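You operate a simulated robot arm through the tools that you are given. There is no shell and no other tool. Be economical: measure what you need, move in short steps, check, and stop when the job is done.

The job below is to be done with a simulated robot arm. You get a single attempt, and the scene is never put back.

JOB
Put one of the alloy studs from the pallet stack top on the grey small tray.

Only the result counts: the job must be done as asked and must still hold three seconds after the hand-in. Knocking over, shifting, dropping, spilling or breaking anything else fails it.

ROBOT AND FRAMES
A 6-joint arm with a two-finger parallel gripper, fixed in place. Base frame: the origin is at the foot of the arm, x ahead of it, y to its left, z up; the work surface is at about z = 0. Units: m, degrees, N and s.
With the tool pointing down near the work surface it reaches from about 0.18 to 0.46 m from the base axis. Its first joint turns from -70.0 to 70.0 degrees. Payload 1.9 kg.
Tool frame: the origin (TCP) lies between the finger pads and is the grasp point; the fingertips stand 0.023 m ahead of it; z points along the fingers, y is the line along which they close. Largest opening 0.094 m; finger width 0.038, thickness 0.01; the body of the gripper, 0.054 by 0.096 m, starts 0.039 m behind the TCP.
Orientation is that of the tool frame in the base frame, as a unit quaternion [x, y, z, w]. With the fingers straight down and closing along the base's y, the tool's x points along the base's -x, its y along +y and its z along -z.

CONTROLS
- The arm moves only by the tool send_rows. Its argument "rows" is a list of rows, each a list of 7 numbers: the shift along the base's x, y, z in m, then the turn, a rotation vector about the base's x, y, z in degrees, then the finger opening in m, from 0 to 0.094. In form: [[tx, ty, tz, ax, ay, az, claw], ...]. A call has 1 to 20 rows; each row is the pose to reach, as a shift and turn from the pose commanded when the call began. Rows are played at 5 a second. More than 0.05 m and 8.6 degrees between two rows, or a gripper value outside its range, and nothing of the call is played. A pose out of reach is approached as far as the arm can. The call stops where the force on the tool passes 40 N (or 10 N more than at its start, if that is more) or the arm is blocked; 0.2 s more then pass. The fingers move at their own pace (about 0.108 m/s each) and stop on an object; they squeeze with about 35 N. The grip force told is the motor's: it shows also when the fingers shut on nothing. Time passes only in rows, and 0.2 s behind the last, so rows that repeat a pose let the fingers close. It gives the time, the measured TCP pose, the force on the tool (base axes), the opening and the grip force at its end, in the units of the frame above (readings bear some noise).
- Cameras (640 x 400 px; columns grow to the right, rows downward): "scene" is fixed at [0.0679, 0.3038, 0.4436]; the picture's right is [-0.76, -0.66, 0.00], its down [-0.35, 0.41, -0.84] and it looks along [0.55, -0.64, -0.54] (base axes); focal length 270 px, centre (320, 200). "wrist" rides on the gripper at [-0.039, 0, -0.044] in the tool frame; the picture's right is [0.00, -1.00, 0.00], its down [0.97, 0.00, -0.24] and it looks along [0.24, 0.00, 0.97] (tool axes); focal length 218 px, centre (320, 200). There is no depth. A picture from a camera that has moved, and an enlarged one, comes with that camera's place and axes in the base frame and with its lens. The place of the scene camera against the robot may be out by one fixed shift of up to 0.025 m in any direction.
- capture(camera): a new picture of that camera. It takes no simulated time.
- zoom(camera, box): a new picture of the part [left, top, right, bottom] of that camera's present view, enlarged. It takes no simulated time.
- close_job(): hands the job in; it is judged then, once.

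Work in short steps. Places have to be worked out from the pictures, the camera data and where the tool is seen: move nearer, look again, correct. Check each grasp and each placing, and mend what went wrong. You have 90 turns and 42 pictures in all, those below and enlarged ones among them. Open the gripper and draw the arm clear of the work before you hand the job in, unless the task says otherwise; then end with one line.

The tools are called after "Emit:" by a JSON object that holds its "op" and its "data". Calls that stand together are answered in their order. send_rows: Moves the arm, as the interface text tells. Its arguments: {"type":"object","properties":{"rows":{"type":"array","items":{"type":"array","items":{"type":"number"}}}},"required":["rows"]} The other tools are called the same way: capture (camera) takes a picture; zoom (camera, box) takes an enlarged picture of a part of a camera's view; close_job () hands the job in.

At the start:

```text
time: 0.0
tcp_pos: [0.3086, 0.0102, 0.2517]
tcp_rot: [0.0, 1.0, 0.0, 0.001]
ft_force: [-0.3, -0.9, -0.8]
width: 0.0939
grasp_force: 0.1
```

scene: 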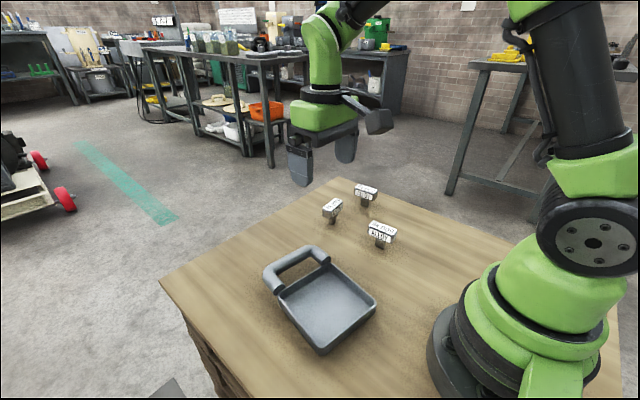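
wrist: 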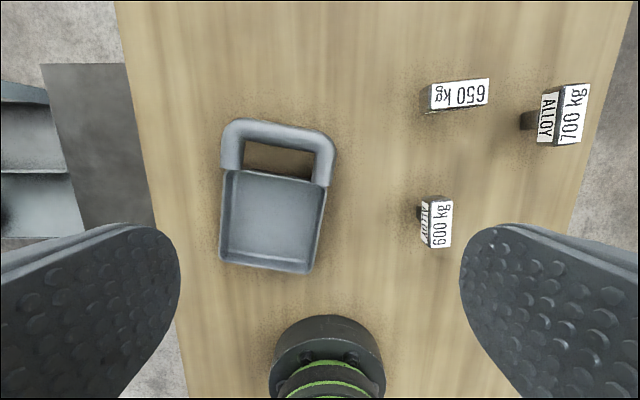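

I zoom in on the studs in both cameras to read their labels and shape.

Emit:
{"op": "zoom", "data": {"camera": "wrist", "box": [400, 60, 620, 260]}}

Emit:
{"op": "zoom", "data": {"camera": "scene", "box": [250, 160, 430, 360]}}

```text
2.00 times, centred on (510, 160) of wrist
camera zoom: at [0.3501, 0.0101, 0.2956], right [0.0, -1.0, 0.0], down [-0.97, 0.0, 0.24], along [-0.24, 0.0, -0.97], focal length 436 px, centre (-60, 280)
```

zoom: 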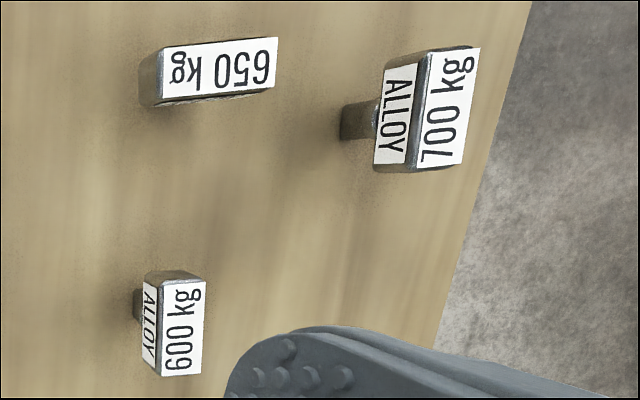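

```text
2.00 times, centred on (340, 260) of scene
camera zoom: at [0.0679, 0.3038, 0.4436], right [-0.76, -0.66, 0.0], down [-0.35, 0.41, -0.84], along [0.55, -0.64, -0.54], focal length 541 px, centre (280, 80)
```

zoom: 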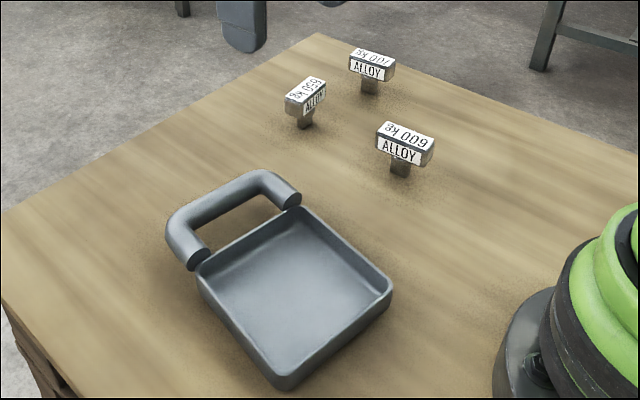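

All three studs are marked ALLOY and stand upright on a stem. I take the 600 kg one, estimated at (0.26, -0.135) with its top near 0.045, since it is the nearest and well clear of the others. I go above it and look.

Emit:
{"op": "send_rows", "data": {"rows": [[-0.01, -0.035, -0.02, 0, 0, 0, 0.094], [-0.02, -0.07, -0.04, 0, 0, 0, 0.094], [-0.035, -0.105, -0.06, 0, 0, 0, 0.094], [-0.048, -0.145, -0.08, 0, 0, 0, 0.094], [-0.048, -0.145, -0.08, 0, 0, 0, 0.094]]}}

Emit:
{"op": "capture", "data": {"camera": "wrist"}}

Emit:
{"op": "capture", "data": {"camera": "scene"}}

```text
time: 1.2
tcp_pos: [0.2622, -0.1328, 0.1719]
tcp_rot: [0.0, 1.0, 0.0, 0.001]
ft_force: [-0.2, -0.4, 0.5]
width: 0.0941
grasp_force: 0.0
```

```text
37 pictures are left
camera wrist: at [0.3025, -0.1338, 0.2161], right [0.0, -1.0, 0.0], down [-0.97, 0.0, 0.24], along [-0.24, 0.0, -0.97], focal length 218 px, centre (320, 200)
```

wrist: 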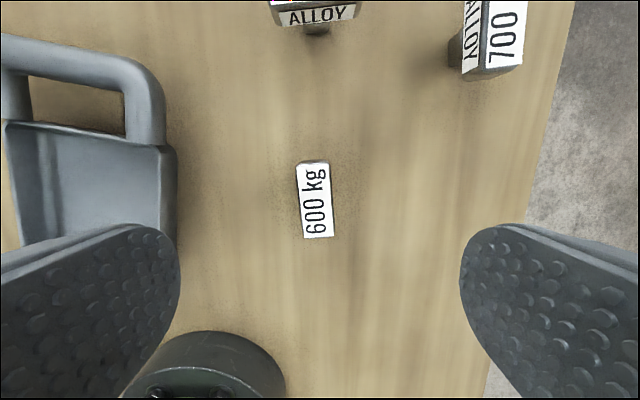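

```text
36 pictures are left
```

scene: 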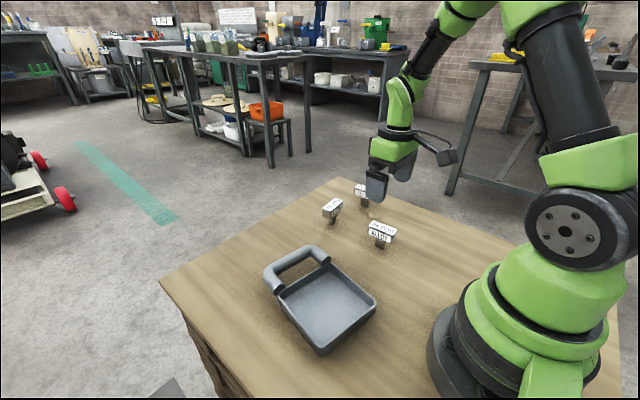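

The stud is centred near (0.264, -0.130), with its top about 0.058 and a yaw of about +4.5°. I align and go down with the fingers open on either side of the head.

Emit:
{"op": "send_rows", "data": {"rows": [[0.002, 0.003, -0.02, 0, 0, 4.5, 0.094], [0.002, 0.003, -0.045, 0, 0, 4.5, 0.094], [0.002, 0.003, -0.07, 0, 0, 4.5, 0.094], [0.002, 0.003, -0.095, 0, 0, 4.5, 0.094], [0.002, 0.003, -0.11, 0, 0, 4.5, 0.094], [0.002, 0.003, -0.11, 0, 0, 4.5, 0.094]]}}

Emit:
{"op": "capture", "data": {"camera": "wrist"}}

Emit:
{"op": "zoom", "data": {"camera": "scene", "box": [310, 150, 470, 270]}}

```text
time: 2.6
tcp_pos: [0.2631, -0.1301, 0.0617]
tcp_rot: [-0.039, 0.999, 0.0, 0.001]
ft_force: [0.0, -0.2, 0.5]
width: 0.0938
grasp_force: 0.0
```

```text
35 pictures are left
camera wrist: at [0.3034, -0.1277, 0.1058], right [0.08, -1.0, 0.0], down [-0.97, -0.08, 0.24], along [-0.24, -0.02, -0.97], focal length 218 px, centre (320, 200)
```

wrist: 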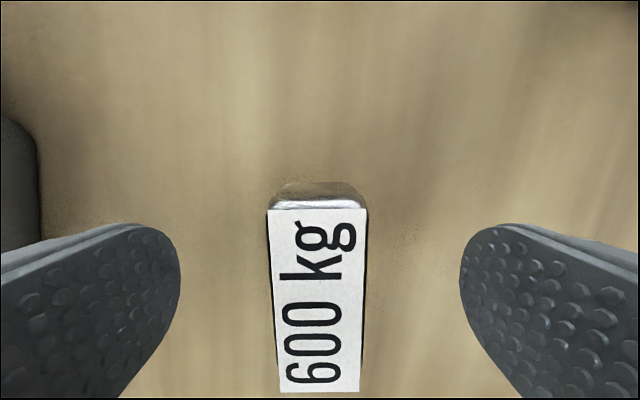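

```text
3.33 times, centred on (390, 210) of scene
camera zoom: at [0.0679, 0.3038, 0.4436], right [-0.76, -0.66, 0.0], down [-0.35, 0.41, -0.84], along [0.55, -0.64, -0.54], focal length 901 px, centre (87, 167)
```

zoom: 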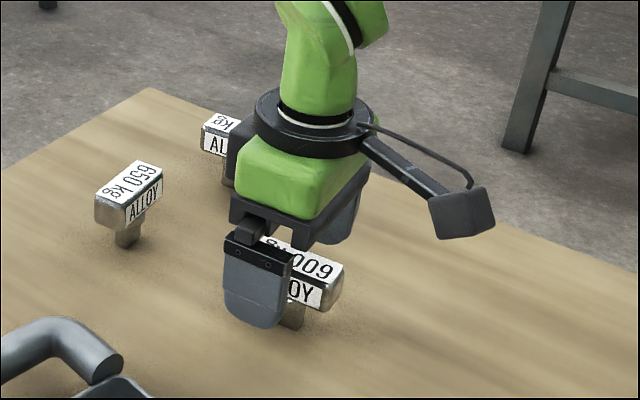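

The head is centred between the fingers with its yaw matched, and its top is about 0.054. I go down another 18 mm and close.

Emit:
{"op": "send_rows", "data": {"rows": [[0, 0, -0.01, 0, 0, 0, 0.094], [0, 0, -0.018, 0, 0, 0, 0.094], [0, 0, -0.018, 0, 0, 0, 0.07], [0, 0, -0.018, 0, 0, 0, 0.045], [0, 0, -0.018, 0, 0, 0, 0.02], [0, 0, -0.018, 0, 0, 0, 0.01], [0, 0, -0.018, 0, 0, 0, 0.01]]}}

Emit:
{"op": "zoom", "data": {"camera": "scene", "box": [310, 150, 470, 270]}}

```text
time: 4.2
tcp_pos: [0.2635, -0.131, 0.0428]
tcp_rot: [-0.04, 0.999, 0.0, 0.001]
ft_force: [-0.1, -1.3, 0.3]
width: 0.0254
grasp_force: 35.2
```

```text
3.33 times, centred on (390, 210) of scene
camera zoom: at [0.0679, 0.3038, 0.4436], right [-0.76, -0.66, 0.0], down [-0.35, 0.41, -0.84], along [0.55, -0.64, -0.54], focal length 901 px, centre (87, 167)
```

zoom: 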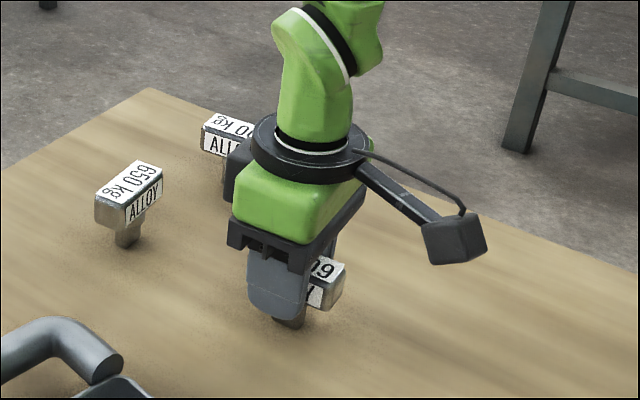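

The fingers stopped at 25 mm with 35 N, so the head is held. I lift straight up by 0.1 m and check.

Emit:
{"op": "send_rows", "data": {"rows": [[0, 0, 0.01, 0, 0, 0, 0.01], [0, 0, 0.03, 0, 0, 0, 0.01], [0, 0, 0.055, 0, 0, 0, 0.01], [0, 0, 0.08, 0, 0, 0, 0.01], [0, 0, 0.1, 0, 0, 0, 0.01], [0, 0, 0.1, 0, 0, 0, 0.01]]}}

Emit:
{"op": "capture", "data": {"camera": "wrist"}}

Emit:
{"op": "zoom", "data": {"camera": "scene", "box": [310, 130, 470, 250]}}

```text
time: 5.6
tcp_pos: [0.2653, -0.1302, 0.1427]
tcp_rot: [-0.04, 0.999, 0.001, 0.0]
ft_force: [1.0, 0.6, -1.3]
width: 0.0259
grasp_force: 34.4
```

```text
32 pictures are left
camera wrist: at [0.3049, -0.1282, 0.187], right [0.08, -1.0, 0.0], down [-0.97, -0.08, 0.24], along [-0.24, -0.02, -0.97], focal length 218 px, centre (320, 200)
```

wrist: 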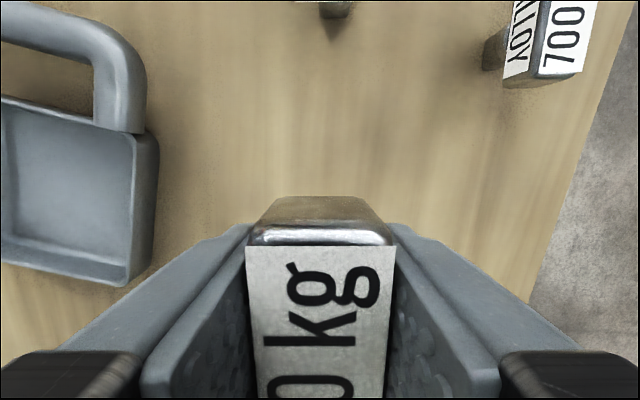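

```text
3.33 times, centred on (390, 190) of scene
camera zoom: at [0.0679, 0.3038, 0.4436], right [-0.76, -0.66, 0.0], down [-0.35, 0.41, -0.84], along [0.55, -0.64, -0.54], focal length 901 px, centre (87, 233)
```

zoom: 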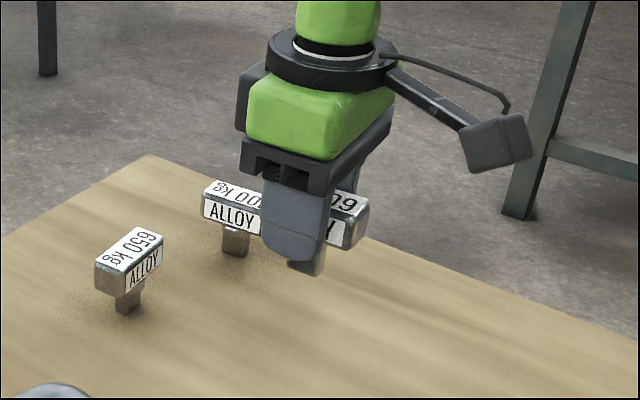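

The stud hangs firmly and upright. The tray basin centre works out near (0.253, 0.077), so I carry the stud across at this height, turn back to zero yaw, and look again.

Emit:
{"op": "send_rows", "data": {"rows": [[-0.002, 0.03, 0, 0, 0, -1, 0.01], [-0.004, 0.06, 0, 0, 0, -2, 0.01], [-0.006, 0.09, 0, 0, 0, -3, 0.01], [-0.008, 0.12, 0, 0, 0, -4, 0.01], [-0.01, 0.15, 0, 0, 0, -6, 0.01], [-0.011, 0.18, 0, 0, 0, -8, 0.01], [-0.011, 0.207, 0, 0, 0, -10, 0.01], [-0.011, 0.207, 0, 0, 0, -10, 0.01]]}}

Emit:
{"op": "capture", "data": {"camera": "wrist"}}

Emit:
{"op": "zoom", "data": {"camera": "scene", "box": [230, 150, 430, 360]}}

```text
time: 7.4
tcp_pos: [0.2549, 0.0753, 0.1401]
tcp_rot: [0.048, 0.999, 0.0, 0.001]
ft_force: [1.2, -0.5, -1.4]
width: 0.0255
grasp_force: 34.8
```

```text
30 pictures are left
camera wrist: at [0.2943, 0.0714, 0.1858], right [-0.1, -1.0, 0.0], down [-0.97, 0.09, 0.24], along [-0.24, 0.02, -0.97], focal length 218 px, centre (320, 200)
```

wrist: 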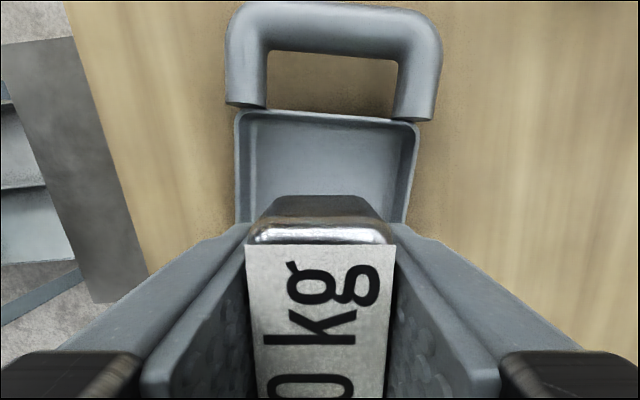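

```text
1.90 times, centred on (330, 255) of scene
camera zoom: at [0.0679, 0.3038, 0.4436], right [-0.76, -0.66, 0.0], down [-0.35, 0.41, -0.84], along [0.55, -0.64, -0.54], focal length 515 px, centre (301, 95)
```

zoom: 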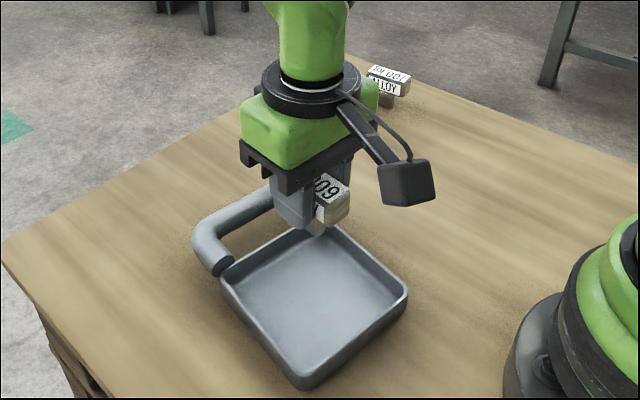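

The stud is over the basin, whose centre I now judge at (0.251, 0.073). I shift slightly and go down to just above the floor (TCP about 0.057).

Emit:
{"op": "send_rows", "data": {"rows": [[-0.004, -0.002, -0.02, 0, 0, 2, 0.01], [-0.004, -0.002, -0.045, 0, 0, 2, 0.01], [-0.004, -0.002, -0.065, 0, 0, 2, 0.01], [-0.004, -0.002, -0.082, 0, 0, 2, 0.01], [-0.004, -0.002, -0.082, 0, 0, 2, 0.01]]}}

Emit:
{"op": "capture", "data": {"camera": "wrist"}}

Emit:
{"op": "zoom", "data": {"camera": "scene", "box": [250, 200, 400, 360]}}

```text
time: 8.6
tcp_pos: [0.2486, 0.0721, 0.0618]
tcp_rot: [0.031, 1.0, -0.001, 0.001]
ft_force: [-0.7, 0.9, -2.2]
width: 0.0259
grasp_force: 35.3
```

```text
28 pictures are left
camera wrist: at [0.289, 0.0699, 0.1056], right [-0.06, -1.0, 0.0], down [-0.97, 0.06, 0.24], along [-0.24, 0.02, -0.97], focal length 218 px, centre (320, 200)
```

wrist: 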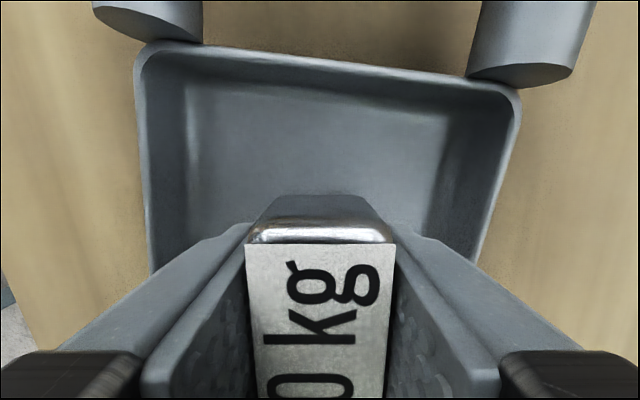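

```text
2.50 times, centred on (325, 280) of scene
camera zoom: at [0.0679, 0.3038, 0.4436], right [-0.76, -0.66, 0.0], down [-0.35, 0.41, -0.84], along [0.55, -0.64, -0.54], focal length 676 px, centre (308, 0)
```

zoom: 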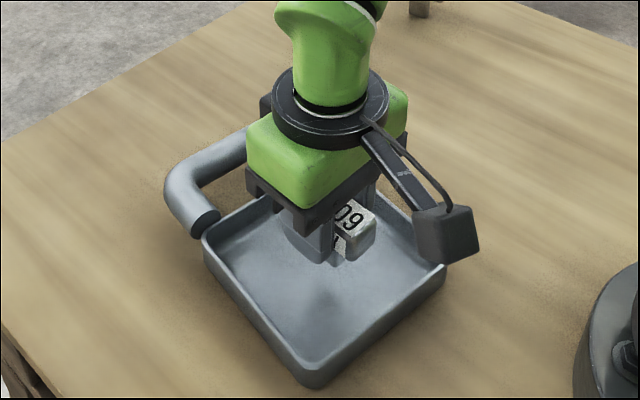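

It sits well inside the walls. I lower to about TCP 0.050 and read the force.

Emit:
{"op": "send_rows", "data": {"rows": [[0, 0, -0.004, 0, 0, 0, 0.01], [0, 0, -0.008, 0, 0, 0, 0.01], [0, 0, -0.011, 0, 0, 0, 0.01], [0, 0, -0.011, 0, 0, 0, 0.01]]}}

```text
time: 9.6
tcp_pos: [0.2487, 0.0737, 0.0507]
tcp_rot: [0.031, 1.0, 0.0, 0.001]
ft_force: [-0.4, -0.2, -2.3]
width: 0.0256
grasp_force: 35.4
```

No contact yet: the force is unchanged. I lower in 1 mm steps.

Emit:
{"op": "send_rows", "data": {"rows": [[0, 0, -0.001, 0, 0, 0, 0.01], [0, 0, -0.002, 0, 0, 0, 0.01], [0, 0, -0.002, 0, 0, 0, 0.01]]}}

```text
time: 10.4
tcp_pos: [0.2481, 0.0728, 0.048]
tcp_rot: [0.031, 1.0, 0.0, 0.001]
ft_force: [0.2, -0.7, -1.7]
width: 0.0257
grasp_force: 34.9
```

Still free at 0.048, so I go on down 1 mm at a time.

Emit:
{"op": "send_rows", "data": {"rows": [[0, 0, -0.001, 0, 0, 0, 0.01], [0, 0, -0.001, 0, 0, 0, 0.01]]}}

Emit:
{"op": "zoom", "data": {"camera": "scene", "box": [290, 230, 370, 300]}}

```text
time: 11.0
tcp_pos: [0.2489, 0.0735, 0.0461]
tcp_rot: [0.031, 1.0, 0.001, 0.001]
ft_force: [0.6, -0.2, -0.6]
width: 0.0256
grasp_force: 34.8
```

```text
5.71 times, centred on (330, 265) of scene
camera zoom: at [0.0679, 0.3038, 0.4436], right [-0.76, -0.66, 0.0], down [-0.35, 0.41, -0.84], along [0.55, -0.64, -0.54], focal length 1545 px, centre (263, -171)
```

zoom: 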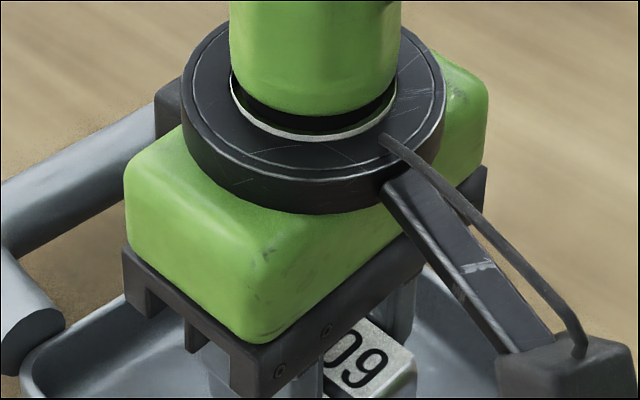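

The vertical force may be starting to change. Another millimetre.

Emit:
{"op": "send_rows", "data": {"rows": [[0, 0, -0.001, 0, 0, 0, 0.01], [0, 0, -0.001, 0, 0, 0, 0.01]]}}

```text
time: 11.6
tcp_pos: [0.2483, 0.0727, 0.0468]
tcp_rot: [0.031, 1.0, 0.0, 0.001]
ft_force: [-2.1, -3.4, 25.3]
width: 0.0255
grasp_force: 35.4
```

Contact: the force is up to 25 N, so the stem is on the tray floor. I ease up half a millimetre, then open gently to 0.055, which stays within the basin.

Emit:
{"op": "send_rows", "data": {"rows": [[0, 0, 0.0006, 0, 0, 0, 0.01], [0, 0, 0.0006, 0, 0, 0, 0.01], [0, 0, 0.0006, 0, 0, 0, 0.03], [0, 0, 0.0006, 0, 0, 0, 0.04], [0, 0, 0.0006, 0, 0, 0, 0.055], [0, 0, 0.0006, 0, 0, 0, 0.055], [0, 0, 0.0006, 0, 0, 0, 0.055]]}}

Emit:
{"op": "capture", "data": {"camera": "wrist"}}

```text
time: 13.2
tcp_pos: [0.2485, 0.0745, 0.0459]
tcp_rot: [0.031, 1.0, -0.001, 0.001]
ft_force: [0.1, 0.2, 0.1]
width: 0.0549
grasp_force: 0.0
```

```text
25 pictures are left
camera wrist: at [0.2887, 0.0706, 0.0913], right [-0.06, -1.0, 0.0], down [-0.97, 0.06, 0.24], along [-0.24, 0.01, -0.97], focal length 218 px, centre (320, 200)
```

wrist: 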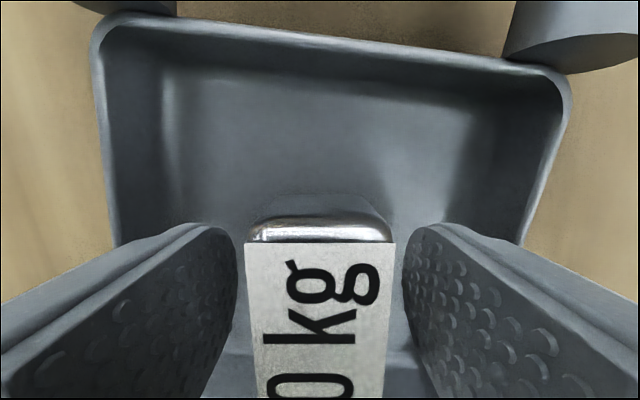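

The stud is free and stands upright. I draw straight up.

Emit:
{"op": "send_rows", "data": {"rows": [[0, 0, 0.01, 0, 0, 0, 0.055], [0, 0, 0.03, 0, 0, 0, 0.055], [0, 0, 0.06, 0, 0, 0, 0.055], [0, 0, 0.1, 0, 0, 0, 0.055], [0, 0, 0.14, 0, 0, 0, 0.055], [0, 0, 0.18, 0, 0, 0, 0.055], [0, 0, 0.18, 0, 0, 0, 0.07], [0, 0, 0.18, 0, 0, 0, 0.09]]}}

Emit:
{"op": "capture", "data": {"camera": "wrist"}}

Emit:
{"op": "capture", "data": {"camera": "scene"}}

```text
time: 15.0
tcp_pos: [0.2512, 0.0744, 0.2264]
tcp_rot: [0.031, 1.0, 0.0, 0.0]
ft_force: [0.3, 0.0, -0.8]
width: 0.09
grasp_force: 0.0
```

```text
24 pictures are left
camera wrist: at [0.2905, 0.0708, 0.2708], right [-0.06, -1.0, 0.0], down [-0.97, 0.06, 0.24], along [-0.24, 0.01, -0.97], focal length 218 px, centre (320, 200)
```

wrist: 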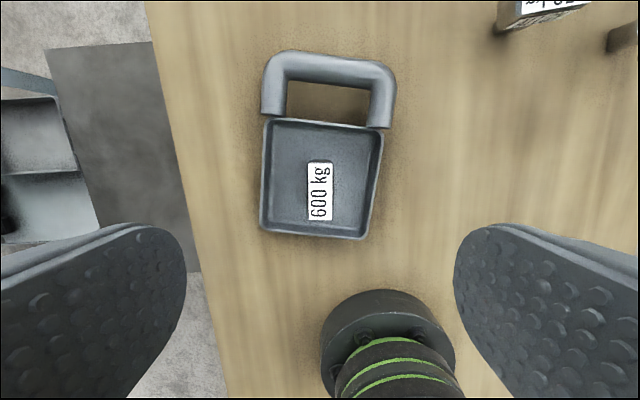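

```text
23 pictures are left
```

scene: 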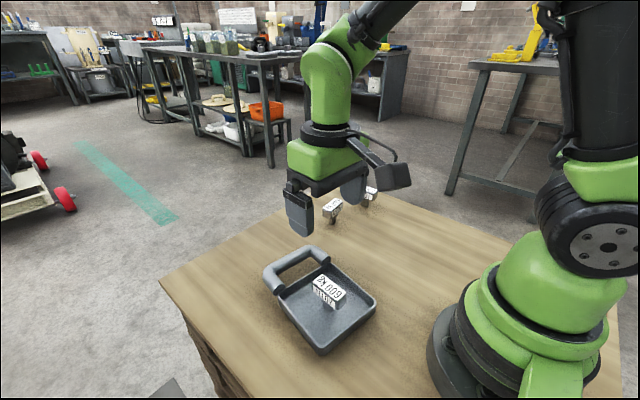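

The stud stands upright inside the tray, the other two studs look undisturbed, and the arm is clear, so I hand in.

Emit:
{"op": "close_job", "data": {}}

```text
The job is handed in.
```

The 600 kg alloy stud is standing upright inside the grey small tray, the tray and the other two studs look undisturbed, and the job is handed in.
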